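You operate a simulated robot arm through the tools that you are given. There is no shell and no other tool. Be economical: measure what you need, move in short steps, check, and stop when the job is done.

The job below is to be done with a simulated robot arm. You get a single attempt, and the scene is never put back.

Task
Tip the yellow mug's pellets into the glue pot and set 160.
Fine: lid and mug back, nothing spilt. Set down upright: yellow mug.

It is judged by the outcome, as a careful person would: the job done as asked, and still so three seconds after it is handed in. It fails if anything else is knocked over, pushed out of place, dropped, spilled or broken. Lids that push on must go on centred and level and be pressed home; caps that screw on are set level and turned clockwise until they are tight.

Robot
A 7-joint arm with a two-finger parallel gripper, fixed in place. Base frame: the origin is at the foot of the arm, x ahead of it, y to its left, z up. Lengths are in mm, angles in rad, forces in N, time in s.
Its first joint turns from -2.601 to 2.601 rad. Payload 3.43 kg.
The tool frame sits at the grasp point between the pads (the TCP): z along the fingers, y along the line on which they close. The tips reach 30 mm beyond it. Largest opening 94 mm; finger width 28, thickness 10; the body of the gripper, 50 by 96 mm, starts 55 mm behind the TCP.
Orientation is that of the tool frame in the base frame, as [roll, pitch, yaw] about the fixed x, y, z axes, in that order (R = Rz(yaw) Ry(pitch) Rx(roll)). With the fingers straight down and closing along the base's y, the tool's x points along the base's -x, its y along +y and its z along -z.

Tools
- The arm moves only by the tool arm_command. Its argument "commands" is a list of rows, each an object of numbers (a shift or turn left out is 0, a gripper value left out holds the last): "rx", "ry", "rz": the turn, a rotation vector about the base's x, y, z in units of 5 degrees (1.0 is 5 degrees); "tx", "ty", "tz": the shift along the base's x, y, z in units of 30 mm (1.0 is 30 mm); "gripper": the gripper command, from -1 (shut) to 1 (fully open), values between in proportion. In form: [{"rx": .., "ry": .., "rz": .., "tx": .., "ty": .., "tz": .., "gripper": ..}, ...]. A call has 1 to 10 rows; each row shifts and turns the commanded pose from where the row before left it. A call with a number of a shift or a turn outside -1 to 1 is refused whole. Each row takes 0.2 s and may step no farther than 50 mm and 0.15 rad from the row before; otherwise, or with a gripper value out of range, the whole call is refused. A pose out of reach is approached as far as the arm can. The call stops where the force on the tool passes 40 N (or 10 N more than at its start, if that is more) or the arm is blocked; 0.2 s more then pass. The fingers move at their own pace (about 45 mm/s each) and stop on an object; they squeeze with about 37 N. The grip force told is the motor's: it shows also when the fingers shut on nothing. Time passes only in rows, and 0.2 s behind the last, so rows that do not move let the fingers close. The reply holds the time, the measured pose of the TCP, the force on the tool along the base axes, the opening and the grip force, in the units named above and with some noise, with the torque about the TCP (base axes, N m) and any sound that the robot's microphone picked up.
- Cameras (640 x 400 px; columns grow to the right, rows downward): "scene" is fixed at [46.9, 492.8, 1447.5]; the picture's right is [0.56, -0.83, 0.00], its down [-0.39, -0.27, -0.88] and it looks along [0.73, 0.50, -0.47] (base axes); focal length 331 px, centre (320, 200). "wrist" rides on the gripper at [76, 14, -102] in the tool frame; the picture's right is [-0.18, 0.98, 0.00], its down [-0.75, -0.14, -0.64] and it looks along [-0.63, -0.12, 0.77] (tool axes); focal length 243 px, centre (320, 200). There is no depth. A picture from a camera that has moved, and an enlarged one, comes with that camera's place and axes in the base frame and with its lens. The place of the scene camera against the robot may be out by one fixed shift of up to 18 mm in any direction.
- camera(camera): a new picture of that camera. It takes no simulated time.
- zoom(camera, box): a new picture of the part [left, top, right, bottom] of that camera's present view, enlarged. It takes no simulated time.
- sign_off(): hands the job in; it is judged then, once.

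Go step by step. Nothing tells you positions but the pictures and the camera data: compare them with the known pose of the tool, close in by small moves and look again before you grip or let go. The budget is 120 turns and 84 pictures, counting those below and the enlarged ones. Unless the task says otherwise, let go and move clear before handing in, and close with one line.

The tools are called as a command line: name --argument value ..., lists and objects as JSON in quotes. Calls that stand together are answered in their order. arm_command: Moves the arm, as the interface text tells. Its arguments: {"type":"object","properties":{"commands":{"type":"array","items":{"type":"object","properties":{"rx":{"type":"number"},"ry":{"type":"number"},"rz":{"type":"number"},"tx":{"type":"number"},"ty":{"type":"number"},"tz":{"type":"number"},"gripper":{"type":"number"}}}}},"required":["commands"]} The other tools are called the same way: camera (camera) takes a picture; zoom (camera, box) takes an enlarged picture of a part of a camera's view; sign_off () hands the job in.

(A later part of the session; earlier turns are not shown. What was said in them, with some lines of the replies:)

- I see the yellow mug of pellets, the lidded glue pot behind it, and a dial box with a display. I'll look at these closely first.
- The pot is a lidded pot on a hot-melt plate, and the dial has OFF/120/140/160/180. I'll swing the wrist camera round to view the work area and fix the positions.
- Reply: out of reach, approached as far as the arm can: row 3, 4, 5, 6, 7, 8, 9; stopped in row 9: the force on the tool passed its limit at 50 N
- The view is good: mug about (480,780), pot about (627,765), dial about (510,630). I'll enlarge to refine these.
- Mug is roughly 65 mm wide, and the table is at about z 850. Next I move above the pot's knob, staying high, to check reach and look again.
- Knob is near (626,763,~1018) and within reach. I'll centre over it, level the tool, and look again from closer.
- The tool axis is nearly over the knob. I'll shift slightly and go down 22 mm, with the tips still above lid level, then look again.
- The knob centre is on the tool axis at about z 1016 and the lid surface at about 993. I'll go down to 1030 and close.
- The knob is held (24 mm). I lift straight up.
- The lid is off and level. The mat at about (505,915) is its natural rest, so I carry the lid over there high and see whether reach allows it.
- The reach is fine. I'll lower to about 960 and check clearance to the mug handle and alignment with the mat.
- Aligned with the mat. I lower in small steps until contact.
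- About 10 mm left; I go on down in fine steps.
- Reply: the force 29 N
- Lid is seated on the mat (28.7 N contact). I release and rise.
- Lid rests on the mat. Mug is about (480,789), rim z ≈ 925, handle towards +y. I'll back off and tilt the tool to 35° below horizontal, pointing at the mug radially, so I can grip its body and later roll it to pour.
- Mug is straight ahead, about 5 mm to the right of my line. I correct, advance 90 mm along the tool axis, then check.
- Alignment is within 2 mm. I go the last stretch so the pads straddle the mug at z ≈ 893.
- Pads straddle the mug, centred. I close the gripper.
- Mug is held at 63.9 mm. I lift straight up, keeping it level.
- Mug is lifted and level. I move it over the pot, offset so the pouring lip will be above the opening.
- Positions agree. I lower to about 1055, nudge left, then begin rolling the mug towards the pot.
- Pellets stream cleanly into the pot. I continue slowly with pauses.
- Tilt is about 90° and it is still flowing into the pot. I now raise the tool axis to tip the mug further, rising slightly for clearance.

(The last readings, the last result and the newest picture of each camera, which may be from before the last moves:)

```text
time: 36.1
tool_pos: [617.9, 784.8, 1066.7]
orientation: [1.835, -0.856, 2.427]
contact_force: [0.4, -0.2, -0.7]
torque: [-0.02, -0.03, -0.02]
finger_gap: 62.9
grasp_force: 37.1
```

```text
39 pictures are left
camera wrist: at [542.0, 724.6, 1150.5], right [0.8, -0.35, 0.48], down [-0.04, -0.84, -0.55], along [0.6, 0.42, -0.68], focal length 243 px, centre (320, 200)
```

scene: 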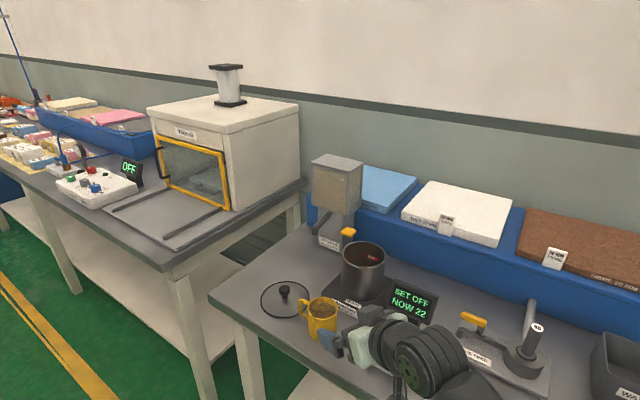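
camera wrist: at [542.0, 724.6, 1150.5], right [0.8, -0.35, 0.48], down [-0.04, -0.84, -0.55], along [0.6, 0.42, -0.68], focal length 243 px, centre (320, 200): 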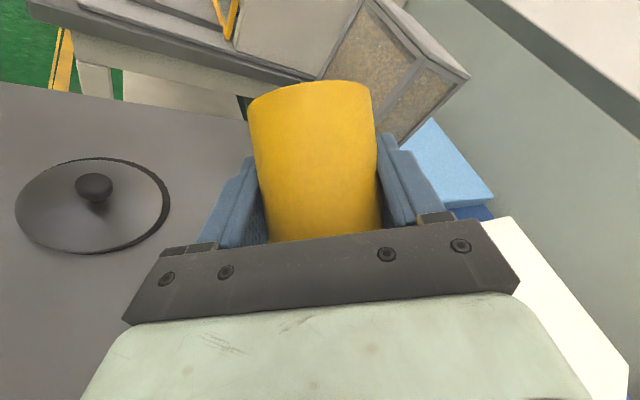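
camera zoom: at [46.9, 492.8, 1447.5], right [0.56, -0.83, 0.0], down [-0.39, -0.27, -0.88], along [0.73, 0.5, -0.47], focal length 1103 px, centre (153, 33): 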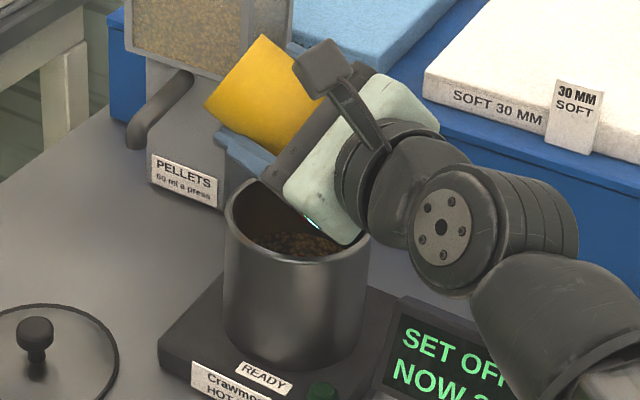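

No more stream; the mug should be empty. I reverse the rotation step by step, still over the pot.

arm_command --commands '[{"rx": -0.478, "ry": -0.862, "rz": 0.17}, {"rx": -0.478, "ry": -0.862, "rz": 0.17}, {"rx": -0.478, "ry": -0.862, "rz": 0.17}, {"rx": -0.478, "ry": -0.862, "rz": 0.17}, {"rx": -0.875, "ry": 0.485}, {"rx": -0.875, "ry": 0.485}, {"rx": -0.875, "ry": 0.485}, {"rx": -0.875, "ry": 0.485}, {"rx": -0.875, "ry": 0.485}]'

arm_command --commands '[{"rx": -0.397, "ry": -0.717, "rz": 0.574}, {"rx": -0.397, "ry": -0.717, "rz": 0.574}, {"rx": -0.397, "ry": -0.717, "rz": 0.574}, {"rx": -0.397, "ry": -0.717, "rz": 0.574}, {"rx": -0.397, "ry": -0.717, "rz": 0.574}, {"rx": -0.397, "ry": -0.717, "rz": 0.574}, {"rx": -0.397, "ry": -0.717, "rz": 0.574}, {"rx": -0.397, "ry": -0.717, "rz": 0.574}, {"rx": -0.397, "ry": -0.717, "rz": 0.574}, {"rx": -0.397, "ry": -0.717, "rz": 0.574}]'

arm_command --commands '[{"rx": -0.397, "ry": -0.717, "rz": 0.574}, {"rx": -0.397, "ry": -0.717, "rz": 0.574}, {"rx": -0.397, "ry": -0.717, "rz": 0.574}, {"rx": -0.397, "ry": -0.717, "rz": 0.574}, {"rx": -0.397, "ry": -0.717, "rz": 0.574}, {"rx": -0.397, "ry": -0.717, "rz": 0.574}, {"rx": -0.397, "ry": -0.717, "rz": 0.574}, {"rx": -0.397, "ry": -0.717, "rz": 0.574}, {"rx": -0.397, "ry": -0.717, "rz": 0.574}, {"rx": -0.397, "ry": -0.717, "rz": 0.574}]'

arm_command --commands '[{"rx": -0.397, "ry": -0.717, "rz": 0.574}, {"rx": -0.397, "ry": -0.717, "rz": 0.574}, {"rx": -0.397, "ry": -0.717, "rz": 0.574}, {"rx": -0.397, "ry": -0.717, "rz": 0.574}, {}]'

zoom --camera "scene" --box '[300, 170, 420, 290]'

```text
time: 38.1
tool_pos: [616.9, 783.5, 1067.5]
orientation: [2.247, -0.421, 2.312]
contact_force: [-1.1, 0.7, 0.2]
torque: [0.0, 0.0, 0.0]
finger_gap: 62.8
grasp_force: 37.3
```

```text
time: 40.3
tool_pos: [617.1, 783.4, 1066.6]
orientation: [2.206, 0.284, 2.839]
contact_force: [-0.7, -0.7, -0.3]
torque: [0.01, -0.03, 0.0]
finger_gap: 62.6
grasp_force: 36.8
```

```text
time: 42.5
tool_pos: [617.2, 782.9, 1068.1]
orientation: [2.682, 0.881, -2.643]
contact_force: [0.4, 0.5, -0.6]
torque: [0.01, -0.02, 0.02]
finger_gap: 62.6
grasp_force: 37.0
```

```text
time: 43.7
tool_pos: [617.8, 783.5, 1067.9]
orientation: [3.137, 0.963, -2.076]
contact_force: [0.3, 0.3, -0.7]
torque: [-0.01, 0.01, 0.04]
finger_gap: 62.6
grasp_force: 36.6
```

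```text
3.33 times, centred on (360, 230) of scene
camera zoom: at [46.9, 492.8, 1447.5], right [0.56, -0.83, 0.0], down [-0.39, -0.27, -0.88], along [0.73, 0.5, -0.47], focal length 1103 px, centre (187, 100)
```

zoom: 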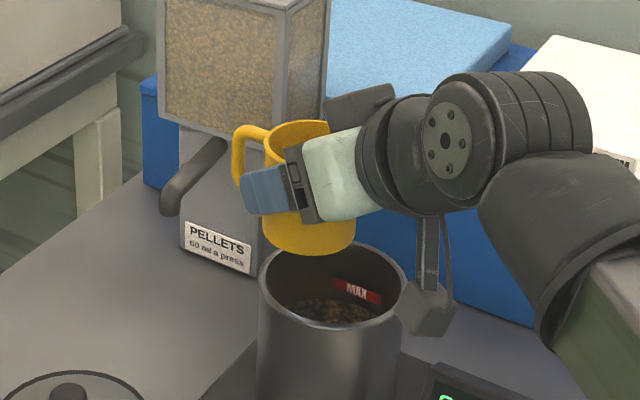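

The mug is empty and nothing spilled. I check the mug's seat in the grip before returning it.

arm_command --commands '[{"tx": -0.4, "tz": 0.4}, {"tx": -0.8}, {"tx": -0.8}, {"tx": -0.8, "ty": 0.05}, {"tx": -0.8, "ty": 0.05}, {"tx": -0.77, "ty": 0.01}, {}]'

camera --camera "wrist"

zoom --camera "scene" --box '[270, 190, 370, 290]'

```text
time: 45.3
tool_pos: [485.7, 787.2, 1080.3]
orientation: [3.138, 0.963, -2.075]
contact_force: [0.1, -0.2, -0.5]
torque: [0.02, -0.02, 0.01]
finger_gap: 62.6
grasp_force: 37.4
```

```text
37 pictures are left
camera wrist: at [413.4, 682.7, 1074.5], right [-0.81, 0.57, 0.15], down [0.08, -0.15, 0.98], along [0.58, 0.81, 0.08], focal length 243 px, centre (320, 200)
```

wrist: 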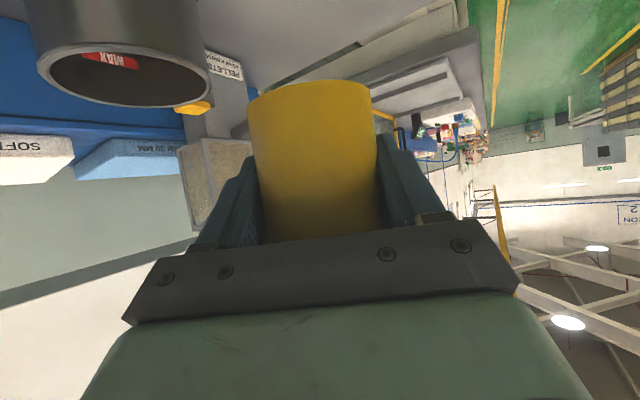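

```text
4.00 times, centred on (320, 240) of scene
camera zoom: at [46.9, 492.8, 1447.5], right [0.56, -0.83, 0.0], down [-0.39, -0.27, -0.88], along [0.73, 0.5, -0.47], focal length 1324 px, centre (320, 40)
```

zoom: 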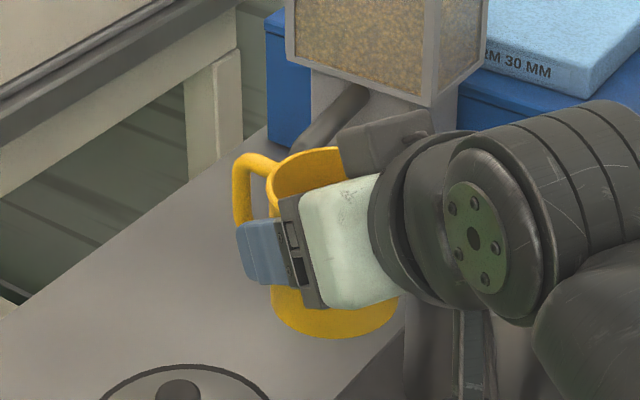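

The mug sits in the grip exactly as before. I lower it back to its original place.

arm_command --commands '[{"tx": 0.03, "tz": -0.6}, {"tz": -1}, {"tz": -1}, {"tz": -1}, {"tz": -1}, {"tz": -0.9}, {"tz": -0.35}, {"tz": -0.2}]'

arm_command --commands '[{"tz": -0.06}, {"tz": -0.05}, {}]'

zoom --camera "scene" --box '[270, 250, 390, 360]'

```text
time: 47.1
tool_pos: [486.3, 787.7, 897.4]
orientation: [3.135, 0.962, -2.079]
contact_force: [0.1, 0.5, -0.3]
torque: [-0.04, 0.03, 0.02]
finger_gap: 62.6
grasp_force: 36.6
```

```text
time: 47.9
tool_pos: [487.6, 786.7, 894.9]
orientation: [3.137, 0.963, -2.078]
contact_force: [0.6, -1.1, -1.1]
torque: [0.0, 0.0, 0.02]
finger_gap: 62.5
grasp_force: 37.2
```

```text
3.64 times, centred on (330, 305) of scene
camera zoom: at [46.9, 492.8, 1447.5], right [0.56, -0.83, 0.0], down [-0.39, -0.27, -0.88], along [0.73, 0.5, -0.47], focal length 1203 px, centre (284, -182)
```

zoom: 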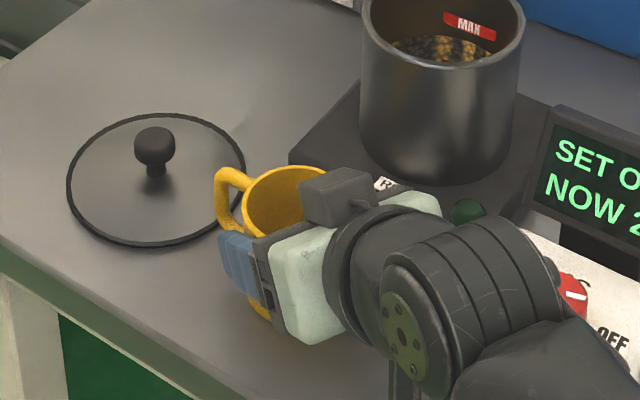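

arm_command --commands '[{"tz": -0.04}, {"tz": -0.03}, {}]'

```text
time: 48.7
tool_pos: [485.9, 787.2, 892.3]
orientation: [3.137, 0.963, -2.077]
contact_force: [0.2, 1.2, 5.5]
torque: [-0.02, -0.14, 0.0]
finger_gap: 62.7
grasp_force: 36.9
```

Light contact at 892.3 (5.5 N): it is standing on the bench. I open and withdraw along the tool axis.

arm_command --commands '[{"gripper": 0.5}, {"gripper": 0.9}, {"gripper": 0.9}, {"gripper": 0.9}, {"gripper": 0.9}]'

arm_command --commands '[{"tx": -0.2, "ty": -0.36, "tz": 0.287}, {"tx": -0.397, "ty": -0.717, "tz": 0.574}, {"tx": -0.397, "ty": -0.717, "tz": 0.574}, {"tx": -0.397, "ty": -0.717, "tz": 0.574}, {"tx": -0.397, "ty": -0.717, "tz": 0.7}, {"tx": -0.397, "ty": -0.717, "tz": 0.8}]'

camera --camera "scene"

camera --camera "wrist"

```text
time: 49.9
tool_pos: [488.0, 786.3, 892.2]
orientation: [3.137, 0.962, -2.076]
contact_force: [0.0, 0.3, 0.4]
torque: [-0.02, -0.02, 0.0]
finger_gap: 89.2
grasp_force: 0.0
```

```text
time: 51.3
tool_pos: [421.5, 669.1, 997.9]
orientation: [3.138, 0.964, -2.077]
contact_force: [-0.1, 0.0, 0.0]
torque: [0.01, 0.0, 0.0]
finger_gap: 89.2
grasp_force: 0.0
```

```text
34 pictures are left
```

scene: 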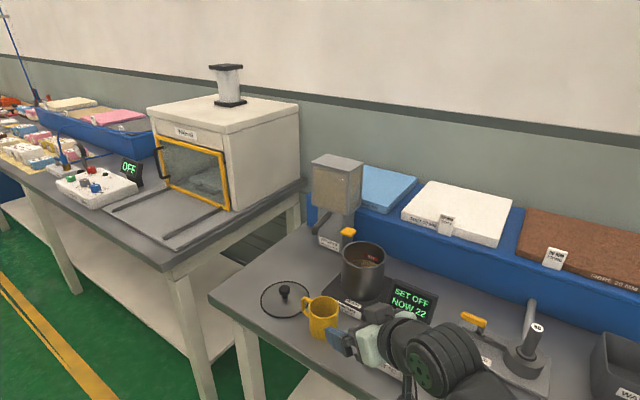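

```text
33 pictures are left
camera wrist: at [348.6, 564.6, 994.2], right [-0.81, 0.57, 0.15], down [0.08, -0.15, 0.98], along [0.58, 0.81, 0.08], focal length 243 px, centre (320, 200)
```

wrist: 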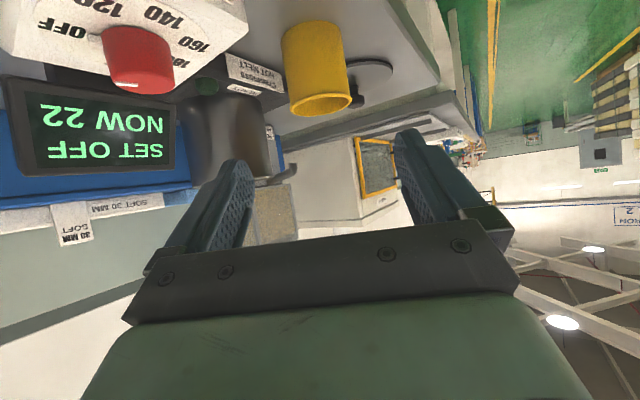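

Mug stands upright in its place. Now I fetch the lid: raise, turn the tool back to straight down, and go above the mat.

arm_command --commands '[{"tz": 0.9, "rx": -0.875, "ry": 0.485}, {"tz": 0.6, "tx": 0.25, "ty": 0.735, "rx": -0.875, "ry": 0.485}, {"tx": 0.25, "ty": 0.735, "rx": -0.875, "ry": 0.485}, {"tx": 0.25, "ty": 0.735, "rx": -0.875, "ry": 0.485}, {"tx": 0.25, "ty": 0.735, "rx": -0.875, "ry": 0.485}, {"tx": 0.25, "ty": 0.735, "rx": -0.875, "ry": 0.485}, {"tx": 0.25, "ty": 0.735, "rx": -0.875, "ry": 0.485}, {"tx": 0.25, "ty": 0.735, "rx": -0.875, "ry": 0.485}, {"tx": 0.25, "ty": 0.735, "rx": -0.875, "ry": 0.485}]'

arm_command --commands '[{"tx": 0.25, "ty": 0.735, "rx": -0.875, "ry": 0.485}, {"tx": 0.25, "ty": 0.735, "rx": -0.875, "ry": 0.485}, {"tx": 0.25, "ty": 0.735, "tz": -0.6, "gripper": 0.2}, {"tz": -0.8}, {"tz": -0.8}, {}]'

camera --camera "wrist"

```text
time: 53.3
tool_pos: [482.2, 846.3, 1043.5]
orientation: [3.138, 0.176, -2.076]
contact_force: [0.0, -0.4, 0.8]
torque: [0.01, -0.02, -0.04]
finger_gap: 89.2
grasp_force: 0.1
```

```text
time: 54.7
tool_pos: [504.0, 911.6, 975.4]
orientation: [3.137, 0.0, -2.077]
contact_force: [-1.1, 0.8, 0.7]
torque: [0.0, 0.01, -0.01]
finger_gap: 56.4
grasp_force: 0.0
```

```text
32 pictures are left
camera wrist: at [456.5, 852.6, 1078.0], right [-0.77, 0.64, 0.0], down [0.49, 0.59, 0.64], along [0.41, 0.5, -0.77], focal length 243 px, centre (320, 200)
```

wrist: 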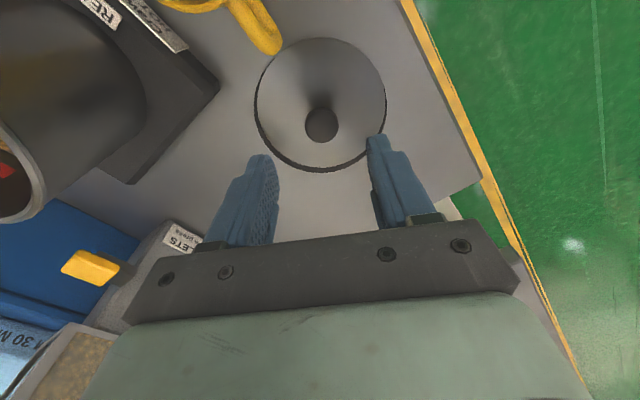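

Knob is on the tool axis. I go down to 903, grip and lift.

arm_command --commands '[{"tz": -0.8}, {"tz": -0.8}, {"tz": -0.6}, {"tz": -0.2}, {"gripper": -1}, {"gripper": -1}, {"gripper": -1}, {"gripper": -1}, {"gripper": -1}]'

arm_command --commands '[{"tz": 0.2}, {"tz": 0.4}, {"tz": 0.8}, {"tz": 1}, {"tz": 1}, {"tz": 1}, {"tz": 0.6}]'

camera --camera "wrist"

zoom --camera "scene" --box '[230, 200, 370, 340]'

```text
time: 56.7
tool_pos: [503.7, 912.4, 904.3]
orientation: [3.138, 0.0, -2.077]
contact_force: [0.3, 0.1, 0.0]
torque: [0.01, -0.07, 0.03]
finger_gap: 23.6
grasp_force: 37.0
```

```text
time: 58.3
tool_pos: [504.8, 910.9, 1054.7]
orientation: [3.138, -0.001, -2.077]
contact_force: [-0.1, 0.7, -0.5]
torque: [-0.01, 0.02, 0.02]
finger_gap: 23.9
grasp_force: 37.2
```

```text
31 pictures are left
camera wrist: at [457.0, 852.3, 1155.9], right [-0.77, 0.64, 0.0], down [0.49, 0.59, 0.64], along [0.41, 0.5, -0.77], focal length 243 px, centre (320, 200)
```

wrist: 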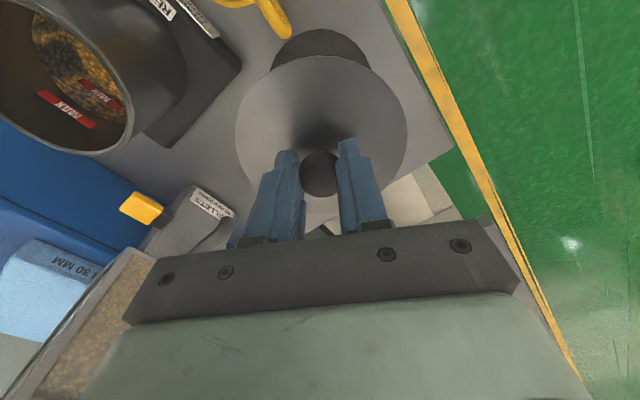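

```text
2.86 times, centred on (300, 270) of scene
camera zoom: at [46.9, 492.8, 1447.5], right [0.56, -0.83, 0.0], down [-0.39, -0.27, -0.88], along [0.73, 0.5, -0.47], focal length 946 px, centre (377, 0)
```

zoom: 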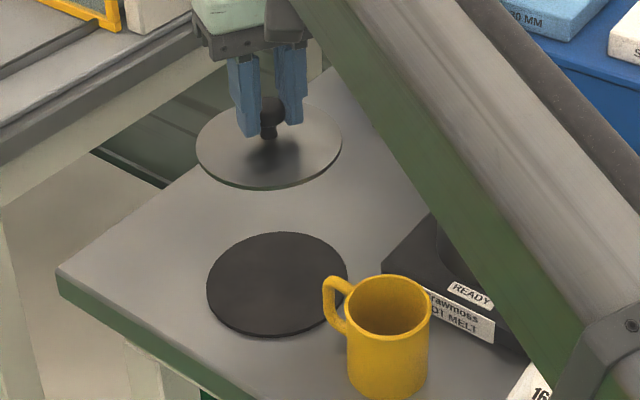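

Lid held level. I raise it and carry it back over the pot in its original orientation.

arm_command --commands '[{"tz": 0.9}, {"tz": 0.7}, {"tx": 0.683, "ty": -0.81, "rz": -0.36}, {"tx": 0.683, "ty": -0.81, "rz": -0.36}, {"tx": 0.683, "ty": -0.81, "rz": -0.36}, {"tx": 0.683, "ty": -0.81, "rz": -0.36}, {"tx": 0.683, "ty": -0.81, "rz": -0.36}, {"tx": 0.683, "ty": -0.81, "rz": -0.36}, {}, {}]'

arm_command --commands '[{"tz": -0.5}, {"tz": -0.5}, {}, {}]'

zoom --camera "scene" --box '[310, 180, 430, 300]'

camera --camera "wrist"

```text
time: 60.5
tool_pos: [628.2, 766.4, 1103.6]
orientation: [3.137, -0.001, -2.266]
contact_force: [0.3, -0.2, -1.6]
torque: [0.03, -0.01, 0.06]
finger_gap: 23.9
grasp_force: 37.2
```

```text
time: 61.5
tool_pos: [627.8, 765.6, 1073.3]
orientation: [3.138, 0.002, -2.267]
contact_force: [-0.4, 0.2, -1.2]
torque: [0.02, 0.0, -0.01]
finger_gap: 23.6
grasp_force: 37.4
```

```text
3.33 times, centred on (370, 240) of scene
camera zoom: at [46.9, 492.8, 1447.5], right [0.56, -0.83, 0.0], down [-0.39, -0.27, -0.88], along [0.73, 0.5, -0.47], focal length 1103 px, centre (153, 67)
```

zoom: 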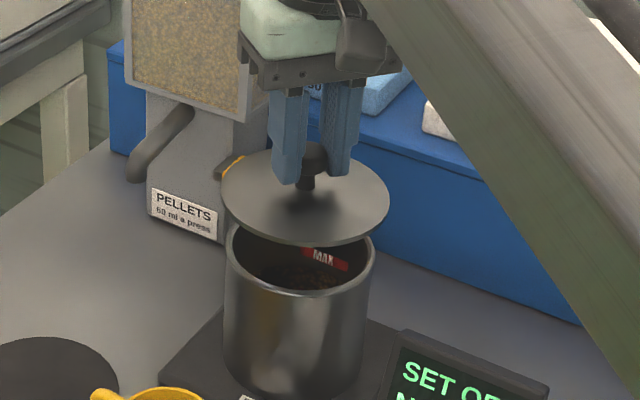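

```text
28 pictures are left
camera wrist: at [569.4, 716.9, 1174.2], right [-0.64, 0.77, 0.0], down [0.59, 0.49, 0.64], along [0.49, 0.41, -0.77], focal length 243 px, centre (320, 200)
```

wrist: 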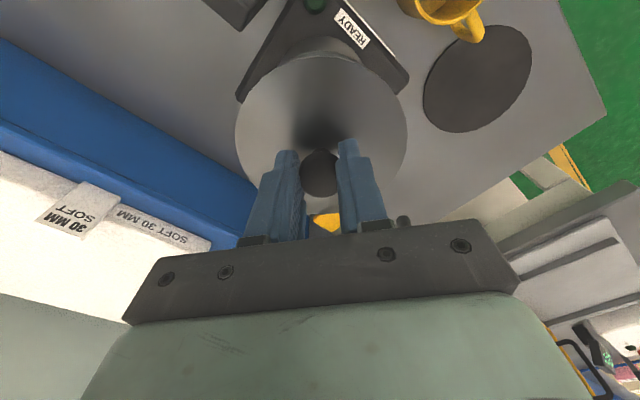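

Lid is concentric with the pot. I lower it gently and press it home.

arm_command --commands '[{"tz": -0.5}, {"tz": -0.5}, {"tz": -0.2}, {"tz": -0.1}, {"tz": -0.08}, {"tz": -0.06}, {"tz": -0.04}, {}]'

```text
time: 63.3
tool_pos: [628.2, 765.1, 1029.8]
orientation: [3.139, 0.001, -2.267]
contact_force: [2.9, 3.6, 16.4]
torque: [-0.47, 0.18, 0.11]
finger_gap: 23.8
grasp_force: 36.8
```

arm_command --commands '[{"tz": -0.04}, {"tz": -0.03}, {}]'

zoom --camera "scene" --box '[330, 210, 410, 300]'

```text
time: 64.1
tool_pos: [628.5, 765.4, 1026.3]
orientation: [3.136, 0.004, -2.266]
contact_force: [4.1, 2.1, 28.2]
torque: [0.15, -0.31, 0.02]
finger_gap: 24.3
grasp_force: 37.2
```

```text
4.44 times, centred on (370, 255) of scene
camera zoom: at [46.9, 492.8, 1447.5], right [0.56, -0.83, 0.0], down [-0.39, -0.27, -0.88], along [0.73, 0.5, -0.47], focal length 1471 px, centre (98, -44)
```

zoom: 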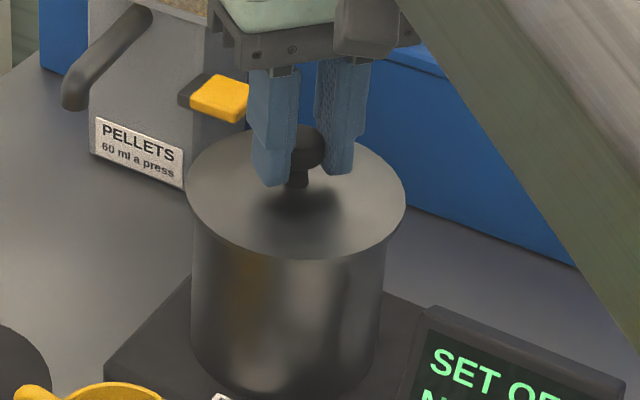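

Seated level and matching its initial look. One more slight press, then I release and rise.

arm_command --commands '[{"tz": -0.03}, {}, {"tz": 0.07}, {"gripper": 0.2}, {"gripper": 0.2}, {"gripper": 0.2}, {"gripper": 0.2}]'

arm_command --commands '[{"tz": 0.3}, {"tz": 0.8}, {"tz": 1}, {"tz": 0.8}]'

zoom --camera "scene" --box '[320, 220, 420, 320]'

camera --camera "wrist"

```text
time: 65.7
tool_pos: [626.4, 765.0, 1028.3]
orientation: [3.139, 0.001, -2.266]
contact_force: [-0.2, 0.1, -1.0]
torque: [-0.01, 0.01, 0.03]
finger_gap: 56.3
grasp_force: 0.1
```

```text
time: 66.7
tool_pos: [627.8, 765.4, 1114.7]
orientation: [3.137, 0.002, -2.265]
contact_force: [0.6, 1.0, -0.7]
torque: [-0.03, 0.0, 0.01]
finger_gap: 56.7
grasp_force: 0.1
```

```text
4.00 times, centred on (370, 270) of scene
camera zoom: at [46.9, 492.8, 1447.5], right [0.56, -0.83, 0.0], down [-0.39, -0.27, -0.88], along [0.73, 0.5, -0.47], focal length 1324 px, centre (120, -80)
```

zoom: 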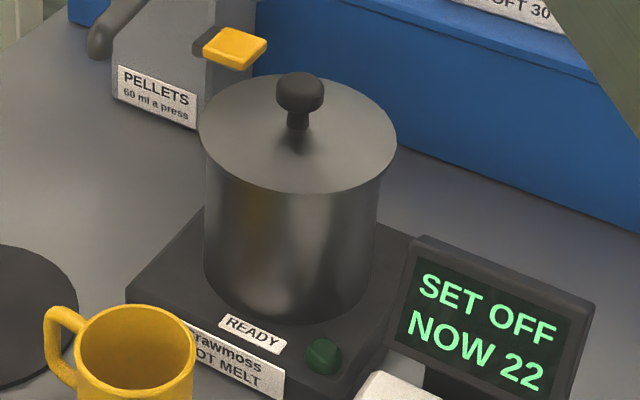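

```text
25 pictures are left
camera wrist: at [569.3, 716.3, 1216.5], right [-0.64, 0.77, 0.0], down [0.59, 0.49, 0.64], along [0.49, 0.41, -0.77], focal length 243 px, centre (320, 200)
```

wrist: 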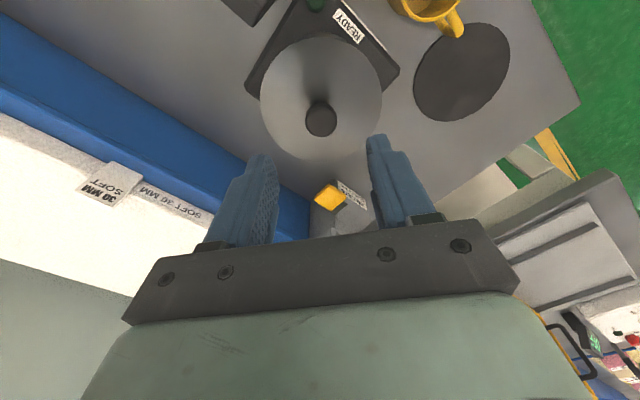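

Lid is seated just as at the start. Next is the dial: I move above it for a close top view.

arm_command --commands '[{"tx": -0.8, "ty": -0.89}, {"tx": -0.8, "ty": -0.89}, {"tx": -0.8, "ty": -0.89}, {"tx": -0.8, "ty": -0.89}, {"tx": -0.8, "ty": -0.89, "tz": -0.3}, {"tz": -0.9}, {"tz": -0.8}]'

camera --camera "wrist"

zoom --camera "wrist" --box '[240, 40, 400, 200]'

zoom --camera "scene" --box '[340, 250, 450, 390]'

```text
time: 68.3
tool_pos: [507.8, 631.5, 1055.0]
orientation: [3.138, 0.001, -2.267]
contact_force: [1.0, -0.2, -0.3]
torque: [-0.05, 0.0, 0.01]
finger_gap: 56.4
grasp_force: 0.0
```

```text
24 pictures are left
camera wrist: at [449.0, 582.9, 1156.5], right [-0.64, 0.77, 0.0], down [0.59, 0.49, 0.64], along [0.49, 0.41, -0.77], focal length 243 px, centre (320, 200)
```

wrist: 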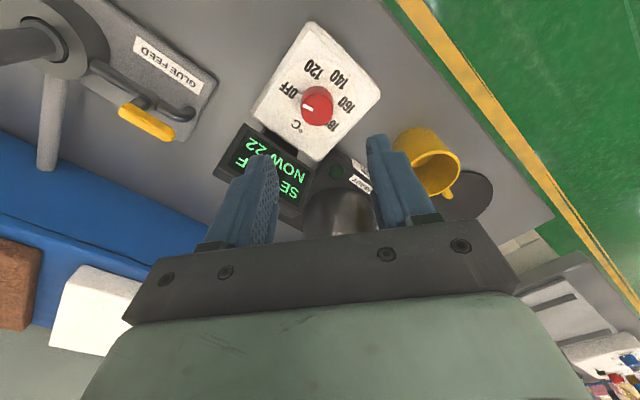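

```text
2.50 times, centred on (320, 120) of wrist
camera zoom: at [449.0, 582.9, 1156.5], right [-0.64, 0.77, 0.0], down [0.59, 0.49, 0.64], along [0.49, 0.41, -0.77], focal length 606 px, centre (320, 400)
```

zoom: 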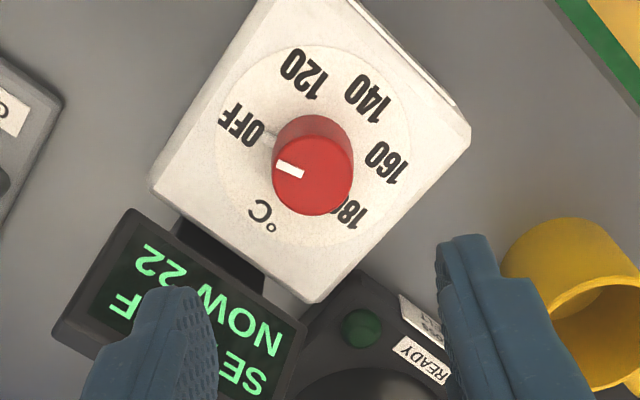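

```text
2.86 times, centred on (395, 320) of scene
camera zoom: at [46.9, 492.8, 1447.5], right [0.56, -0.83, 0.0], down [-0.39, -0.27, -0.88], along [0.73, 0.5, -0.47], focal length 946 px, centre (106, -143)
```

zoom: 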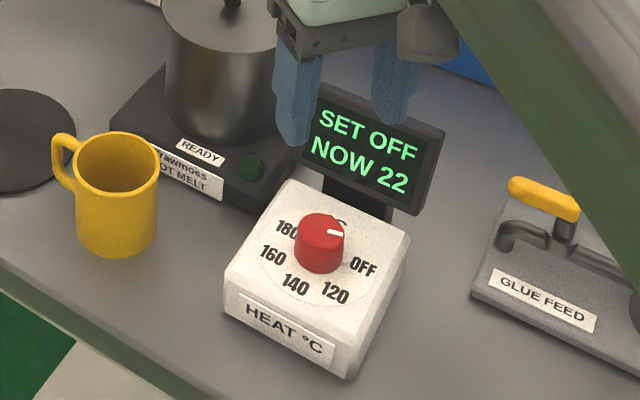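

Knob top centre computes to about (513,632.5,926), diameter about 31 mm; 160 is about 175° clockwise from OFF. I centre and descend to just above it, then check.

arm_command --commands '[{"tx": 0.18, "ty": 0.03, "tz": -0.9}, {"tz": -0.9}, {"tz": -0.8}, {}]'

camera --camera "wrist"

zoom --camera "scene" --box '[350, 260, 450, 370]'

```text
time: 69.3
tool_pos: [512.2, 633.5, 975.6]
orientation: [3.136, 0.002, -2.265]
contact_force: [0.0, 0.9, 0.5]
torque: [0.0, 0.03, -0.02]
finger_gap: 56.4
grasp_force: 0.1
```

```text
21 pictures are left
camera wrist: at [454.3, 584.3, 1078.1], right [-0.64, 0.77, 0.0], down [0.59, 0.49, 0.64], along [0.49, 0.41, -0.77], focal length 243 px, centre (320, 200)
```

wrist: 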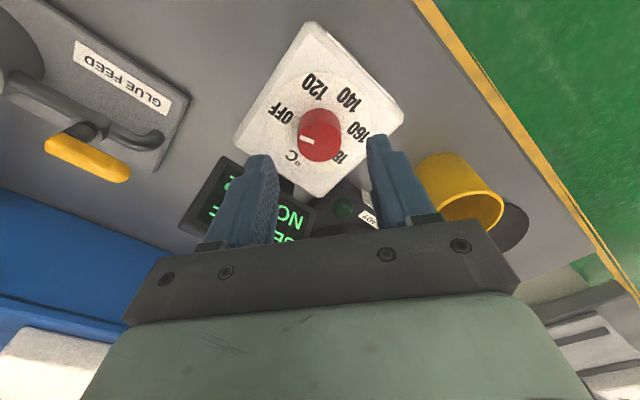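

```text
3.64 times, centred on (400, 315) of scene
camera zoom: at [46.9, 492.8, 1447.5], right [0.56, -0.83, 0.0], down [-0.39, -0.27, -0.88], along [0.73, 0.5, -0.47], focal length 1203 px, centre (29, -218)
```

zoom: 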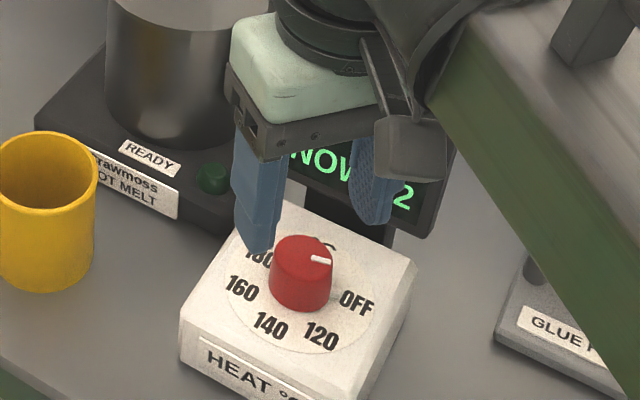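

Aligned. I descend to about 937 and grip the knob.

arm_command --commands '[{"tz": -0.7}, {"tz": -0.4}, {"tz": -0.2}, {}, {"gripper": -1}, {"gripper": -1}, {"gripper": -1}, {"gripper": -1}]'

zoom --camera "scene" --box '[350, 260, 450, 370]'

```text
time: 71.1
tool_pos: [512.2, 632.0, 937.0]
orientation: [3.138, -0.001, -2.264]
contact_force: [7.1, -4.8, -3.8]
torque: [-0.07, -0.32, -0.02]
finger_gap: 32.4
grasp_force: 45.1
```

```text
3.64 times, centred on (400, 315) of scene
camera zoom: at [46.9, 492.8, 1447.5], right [0.56, -0.83, 0.0], down [-0.39, -0.27, -0.88], along [0.73, 0.5, -0.47], focal length 1203 px, centre (29, -218)
```

zoom: 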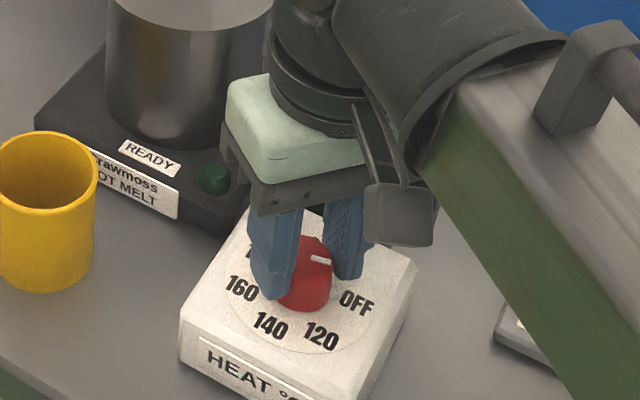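

Gripped at 32 mm with a slight side load; I ease about 1 mm and turn clockwise 45°.

arm_command --commands '[{"tx": 0.03, "ty": -0.025}, {"rz": -1}, {"rz": -1}, {"rz": -1}, {"rz": -1}, {"rz": -1}, {"rz": -1}, {"rz": -1}, {"rz": -1}, {"rz": -1}]'

zoom --camera "scene" --box '[350, 260, 450, 370]'

```text
time: 73.3
tool_pos: [512.0, 634.4, 936.7]
orientation: [3.131, -0.003, -3.05]
contact_force: [-19.0, 25.1, 3.9]
torque: [0.79, -0.4, 0.06]
finger_gap: 32.5
grasp_force: 45.2
```

```text
3.64 times, centred on (400, 315) of scene
camera zoom: at [46.9, 492.8, 1447.5], right [0.56, -0.83, 0.0], down [-0.39, -0.27, -0.88], along [0.73, 0.5, -0.47], focal length 1203 px, centre (29, -218)
```

zoom: 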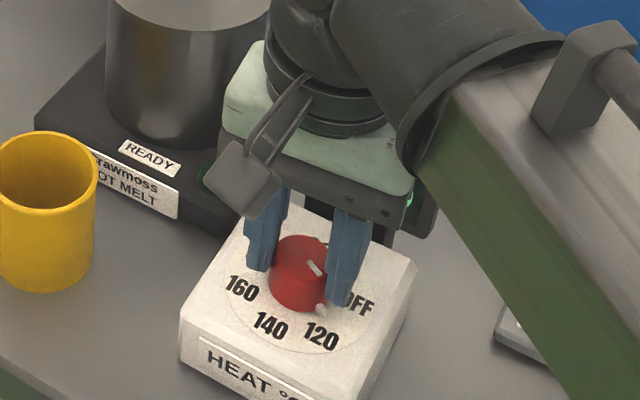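

The side load grew to 31 N, so I recentre along the load before turning further.

arm_command --commands '[{"tx": -0.04, "ty": 0.05}, {}]'

```text
time: 73.9
tool_pos: [511.9, 635.0, 937.0]
orientation: [3.135, -0.002, -3.051]
contact_force: [-6.8, 21.1, 8.2]
torque: [0.71, 1.21, 0.06]
finger_gap: 32.3
grasp_force: 44.7
```

arm_command --commands '[{"tx": -0.02, "ty": 0.07}, {}]'

```text
time: 74.5
tool_pos: [512.2, 634.7, 937.1]
orientation: [3.14, 0.0, -3.052]
contact_force: [-1.9, 5.9, 11.9]
torque: [0.2, 1.13, 0.02]
finger_gap: 32.4
grasp_force: 44.5
```

arm_command --commands '[{"rz": -1, "ty": 0.02}, {"rz": -1}, {"rz": -1}, {"rz": -1}, {"rz": -1}]'

zoom --camera "scene" --box '[350, 260, 450, 370]'

```text
time: 75.7
tool_pos: [511.9, 635.3, 937.8]
orientation: [3.139, 0.002, 2.795]
contact_force: [0.6, -4.9, 7.5]
torque: [-0.34, -0.29, 0.02]
finger_gap: 32.4
grasp_force: 45.2
```

```text
3.64 times, centred on (400, 315) of scene
camera zoom: at [46.9, 492.8, 1447.5], right [0.56, -0.83, 0.0], down [-0.39, -0.27, -0.88], along [0.73, 0.5, -0.47], focal length 1203 px, centre (29, -218)
```

zoom: 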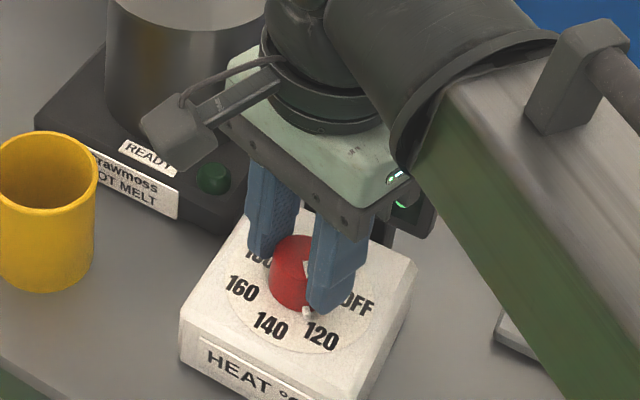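

Forces are low and the knob follows. I keep turning.

arm_command --commands '[{"rz": -1}, {"rz": -1}, {"rz": -1}, {"rz": -1}, {"rz": -1}]'

arm_command --commands '[{"rz": -1}, {"rz": -1}, {"rz": -1}, {"rz": -1}, {"rz": -1}]'

zoom --camera "scene" --box '[350, 260, 450, 370]'

```text
time: 76.9
tool_pos: [512.1, 636.6, 937.0]
orientation: [3.135, -0.001, 2.357]
contact_force: [9.7, 0.6, 11.8]
torque: [-0.45, -0.6, 0.02]
finger_gap: 32.2
grasp_force: 44.9
```

```text
time: 78.1
tool_pos: [513.3, 637.8, 938.5]
orientation: [3.132, -0.002, 1.922]
contact_force: [23.6, 16.4, 15.1]
torque: [-0.62, -1.06, 0.12]
finger_gap: 32.6
grasp_force: 45.0
```

```text
3.64 times, centred on (400, 315) of scene
camera zoom: at [46.9, 492.8, 1447.5], right [0.56, -0.83, 0.0], down [-0.39, -0.27, -0.88], along [0.73, 0.5, -0.47], focal length 1203 px, centre (29, -218)
```

zoom: 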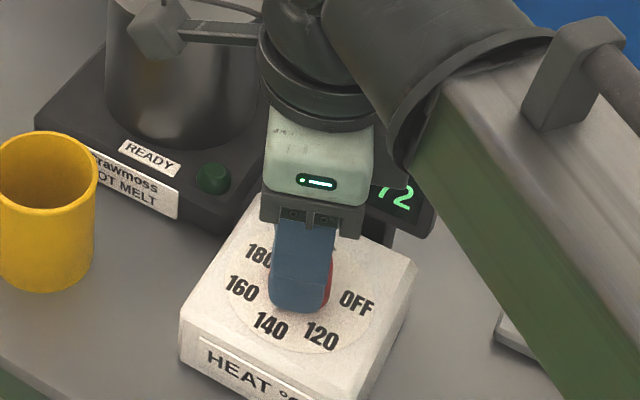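

120° turned; the display shows heating has begun. I recentre and turn about 50° more.

arm_command --commands '[{"tx": 0.06, "ty": 0.05}, {}, {"rz": -1}, {"rz": -1}, {"rz": -1}, {"rz": -1}, {"rz": -1}]'

camera --camera "scene"

```text
time: 79.7
tool_pos: [514.7, 637.1, 936.0]
orientation: [3.133, 0.0, 1.486]
contact_force: [26.2, 7.5, 19.5]
torque: [-0.1, -0.75, 0.08]
finger_gap: 32.0
grasp_force: 45.0
```

```text
15 pictures are left
```

scene: 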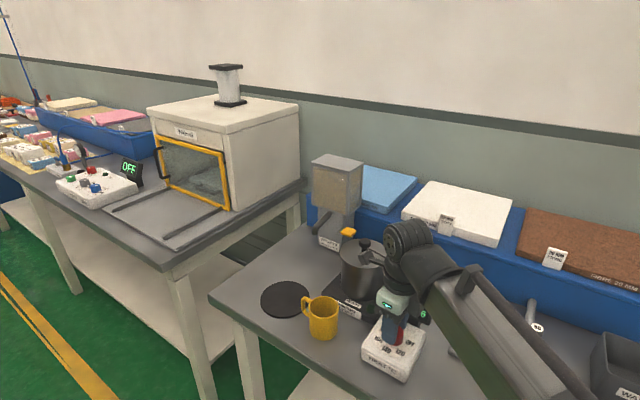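

arm_command --commands '[{"tx": 0.07, "ty": 0.02, "tz": 0.03}, {}, {"rz": -1}, {"rz": -1}, {"rz": -1}, {"rz": -1}, {"rz": -1}, {}]'

zoom --camera "scene" --box '[350, 260, 450, 370]'

```text
time: 81.6
tool_pos: [517.2, 638.1, 938.4]
orientation: [-3.129, -0.001, 1.068]
contact_force: [-7.1, 6.7, 0.1]
torque: [0.09, 0.17, -0.02]
finger_gap: 32.1
grasp_force: 45.1
out of reach, approached as far as the arm can: row 7
stopped in row 8: the force on the tool passed its limit at 46 N (the readings are from after the stop); the commanded pose is now the measured one
```

```text
3.64 times, centred on (400, 315) of scene
camera zoom: at [46.9, 492.8, 1447.5], right [0.56, -0.83, 0.0], down [-0.39, -0.27, -0.88], along [0.73, 0.5, -0.47], focal length 1203 px, centre (29, -218)
```

zoom: 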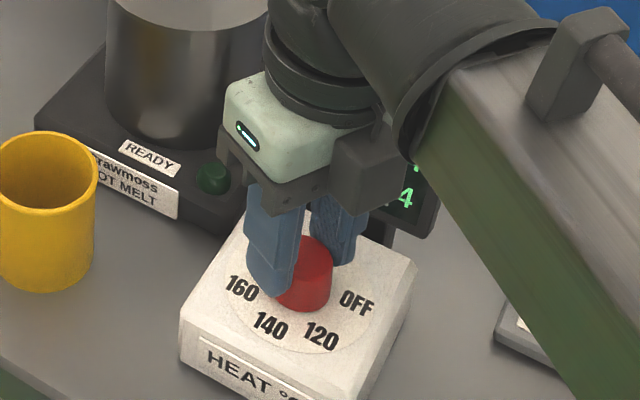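

The wrist reached its joint limit at 169° turned. I release, rise and read the display and pointer.

arm_command --commands '[{"gripper": 0.2}, {"gripper": 0.2}, {"gripper": 0.2}, {"tz": 0.5}, {"tz": 1}, {"tz": 1}, {"tz": 1}, {"tz": 0.5}]'

arm_command --commands '[{"rz": 1, "tx": -0.5, "ty": -0.5}, {"rz": 1, "tx": -0.5, "ty": -0.5}, {"rz": 1}, {"rz": 1}, {"rz": 1}, {"rz": 1}, {"rz": 1}, {"rz": 1}, {"rz": 1}, {"rz": 1}]'

zoom --camera "scene" --box '[350, 260, 450, 370]'

```text
time: 83.4
tool_pos: [518.0, 636.3, 1059.2]
orientation: [-3.133, 0.002, 1.069]
contact_force: [-0.5, -0.3, -0.4]
torque: [0.01, 0.02, 0.0]
finger_gap: 56.4
grasp_force: 0.1
```

```text
time: 85.6
tool_pos: [487.6, 606.2, 1057.7]
orientation: [-3.133, 0.003, 1.942]
contact_force: [-0.6, -0.1, -0.5]
torque: [0.02, -0.02, 0.01]
finger_gap: 56.5
grasp_force: 0.1
```

```text
3.64 times, centred on (400, 315) of scene
camera zoom: at [46.9, 492.8, 1447.5], right [0.56, -0.83, 0.0], down [-0.39, -0.27, -0.88], along [0.73, 0.5, -0.47], focal length 1203 px, centre (29, -218)
```

zoom: 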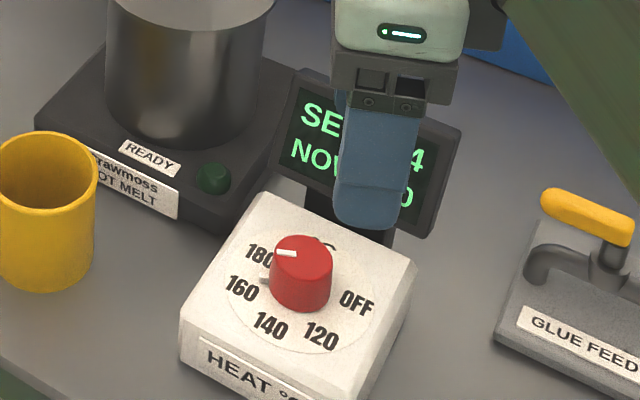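

The display looks like "SET 16_"; I move aside to read it fully.

arm_command --commands '[{"tx": 0.3, "ty": -0.9}, {"tx": 0.3, "ty": -0.9}, {"tx": 0.3, "ty": -0.9}]'

zoom --camera "scene" --box '[350, 260, 450, 370]'

```text
time: 86.4
tool_pos: [514.5, 524.8, 1058.0]
orientation: [-3.133, 0.002, 1.939]
contact_force: [0.2, 0.5, -0.2]
torque: [-0.01, 0.0, 0.03]
finger_gap: 56.4
grasp_force: 0.0
```

```text
3.64 times, centred on (400, 315) of scene
camera zoom: at [46.9, 492.8, 1447.5], right [0.56, -0.83, 0.0], down [-0.39, -0.27, -0.88], along [0.73, 0.5, -0.47], focal length 1203 px, centre (29, -218)
```

zoom: 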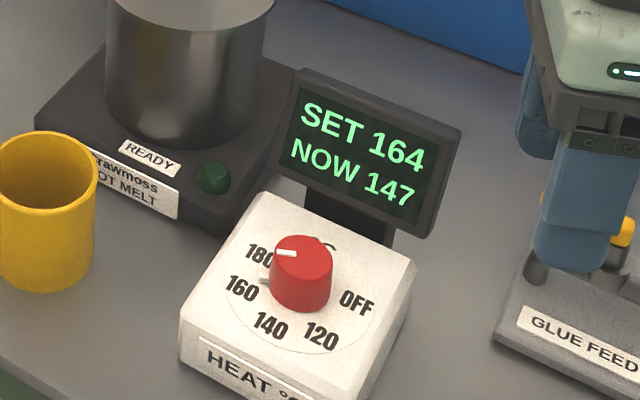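

It reads SET 164, so I need about 10.5° counter-clockwise. Knob centre from the turn data is (515,635); I regrip there.

arm_command --commands '[{"ty": 0.918, "tx": 0.003}, {"ty": 0.918}, {"ty": 0.918}, {"ty": 0.918}, {"tz": -0.8}, {"tz": -0.8}, {"tz": -0.8}, {"tz": -0.8}, {}]'

zoom --camera "scene" --box '[350, 240, 450, 350]'

```text
time: 88.4
tool_pos: [515.0, 634.1, 962.1]
orientation: [-3.132, 0.003, 1.94]
contact_force: [0.2, 0.5, 0.5]
torque: [0.0, 0.01, 0.0]
finger_gap: 56.5
grasp_force: 0.1
```

```text
3.64 times, centred on (400, 295) of scene
camera zoom: at [46.9, 492.8, 1447.5], right [0.56, -0.83, 0.0], down [-0.39, -0.27, -0.88], along [0.73, 0.5, -0.47], focal length 1203 px, centre (29, -146)
```

zoom: 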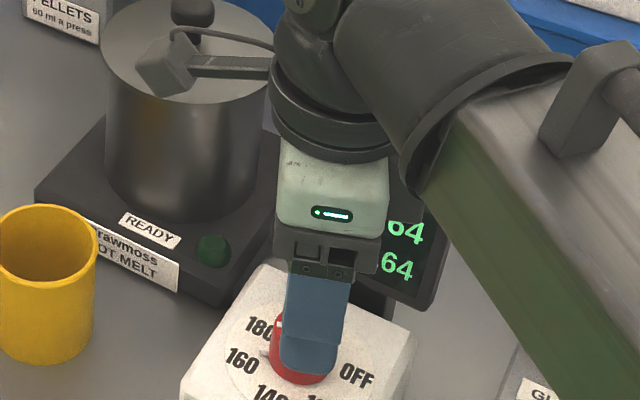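

I can read the last digits live from here. I descend, grip and turn back.

arm_command --commands '[{"tz": -0.5}, {"tz": -0.3}, {}, {"gripper": -1}, {"gripper": -1}, {"gripper": -1}, {"gripper": -1}]'

arm_command --commands '[{"rz": 0.5}, {"rz": 0.5}, {"rz": 0.5}, {"rz": 0.5}, {}]'

zoom --camera "scene" --box '[380, 270, 440, 330]'

```text
time: 90.0
tool_pos: [516.3, 635.3, 937.9]
orientation: [-3.131, 0.0, 1.939]
contact_force: [5.0, 2.8, -3.3]
torque: [0.21, -0.21, -0.01]
finger_gap: 32.1
grasp_force: 45.3
```

```text
time: 91.2
tool_pos: [515.4, 634.9, 937.3]
orientation: [-3.133, 0.001, 2.113]
contact_force: [9.7, 0.8, 3.3]
torque: [0.21, -0.14, 0.03]
finger_gap: 32.2
grasp_force: 45.2
```

```text
6.67 times, centred on (410, 300) of scene
camera zoom: at [46.9, 492.8, 1447.5], right [0.56, -0.83, 0.0], down [-0.39, -0.27, -0.88], along [0.73, 0.5, -0.47], focal length 2206 px, centre (-280, -467)
```

zoom: 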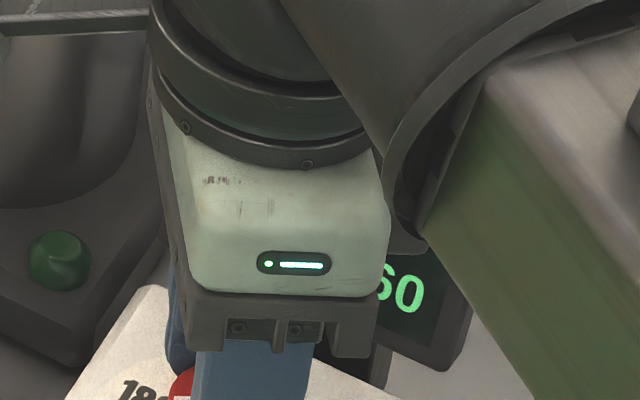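

It shows "60". I release, rise and move aside to confirm.

arm_command --commands '[{"gripper": 0.2}, {"gripper": 0.2}, {"gripper": 0.2}, {"tz": 0.5}, {"tz": 1}, {"tz": 1}, {"tz": 1}, {"tz": 0.5}]'

arm_command --commands '[{"ty": -0.9}, {"ty": -0.9, "tz": 0.5}, {"ty": -0.9, "tz": 0.5}, {"ty": -0.9, "tz": 0.5}, {"ty": -0.9}]'

zoom --camera "scene" --box '[350, 260, 450, 370]'

camera --camera "scene"

```text
time: 93.0
tool_pos: [514.6, 635.3, 1058.4]
orientation: [-3.134, 0.001, 2.114]
contact_force: [0.2, -0.8, 0.0]
torque: [-0.01, -0.02, -0.04]
finger_gap: 56.3
grasp_force: 0.0
```

```text
time: 94.2
tool_pos: [513.7, 500.1, 1103.9]
orientation: [-3.133, 0.002, 2.113]
contact_force: [0.3, 0.5, 0.3]
torque: [0.0, 0.0, -0.03]
finger_gap: 56.4
grasp_force: 0.1
```

```text
3.64 times, centred on (400, 315) of scene
camera zoom: at [46.9, 492.8, 1447.5], right [0.56, -0.83, 0.0], down [-0.39, -0.27, -0.88], along [0.73, 0.5, -0.47], focal length 1203 px, centre (29, -218)
```

zoom: 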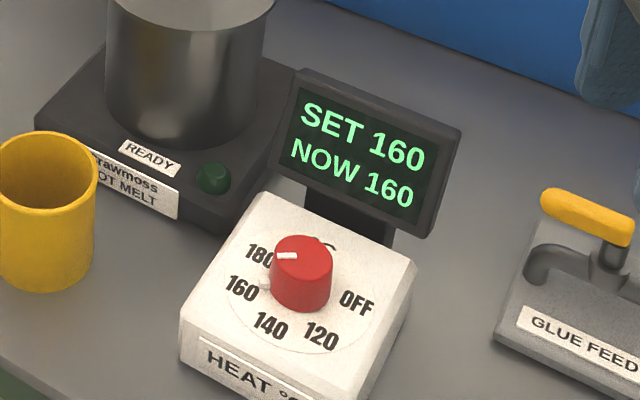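

```text
8 pictures are left
```

scene: 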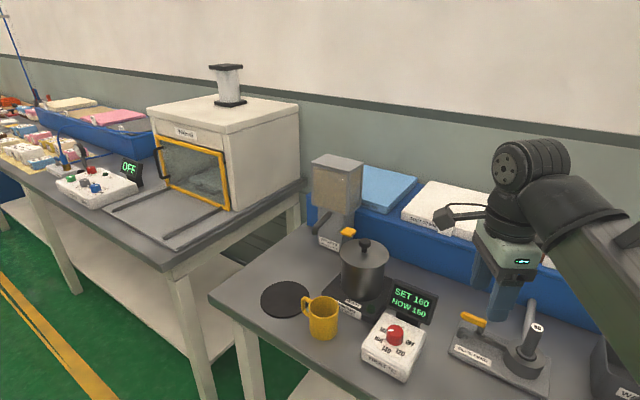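

SET 160 is shown, with the lid on and the mug upright. One last look for spills around the pot.

zoom --camera "scene" --box '[290, 220, 420, 350]'

```text
3.08 times, centred on (355, 285) of scene
camera zoom: at [46.9, 492.8, 1447.5], right [0.56, -0.83, 0.0], down [-0.39, -0.27, -0.88], along [0.73, 0.5, -0.47], focal length 1018 px, centre (212, -62)
```

zoom: 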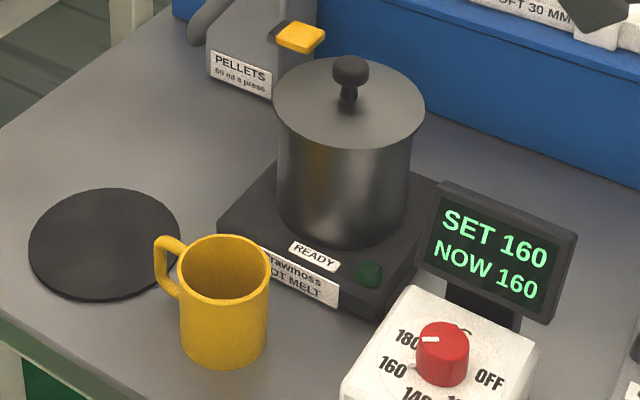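

I see no pellets on the bench, the lid level on the pot, the empty mug upright in its place, and the display reading SET 160. I'm handing it in.

sign_off

```text
The job is handed in.
```

The yellow mug's pellets are in the glue pot with none spilt, the lid is back on, the empty mug is upright in its place, and the heat is set to 160.
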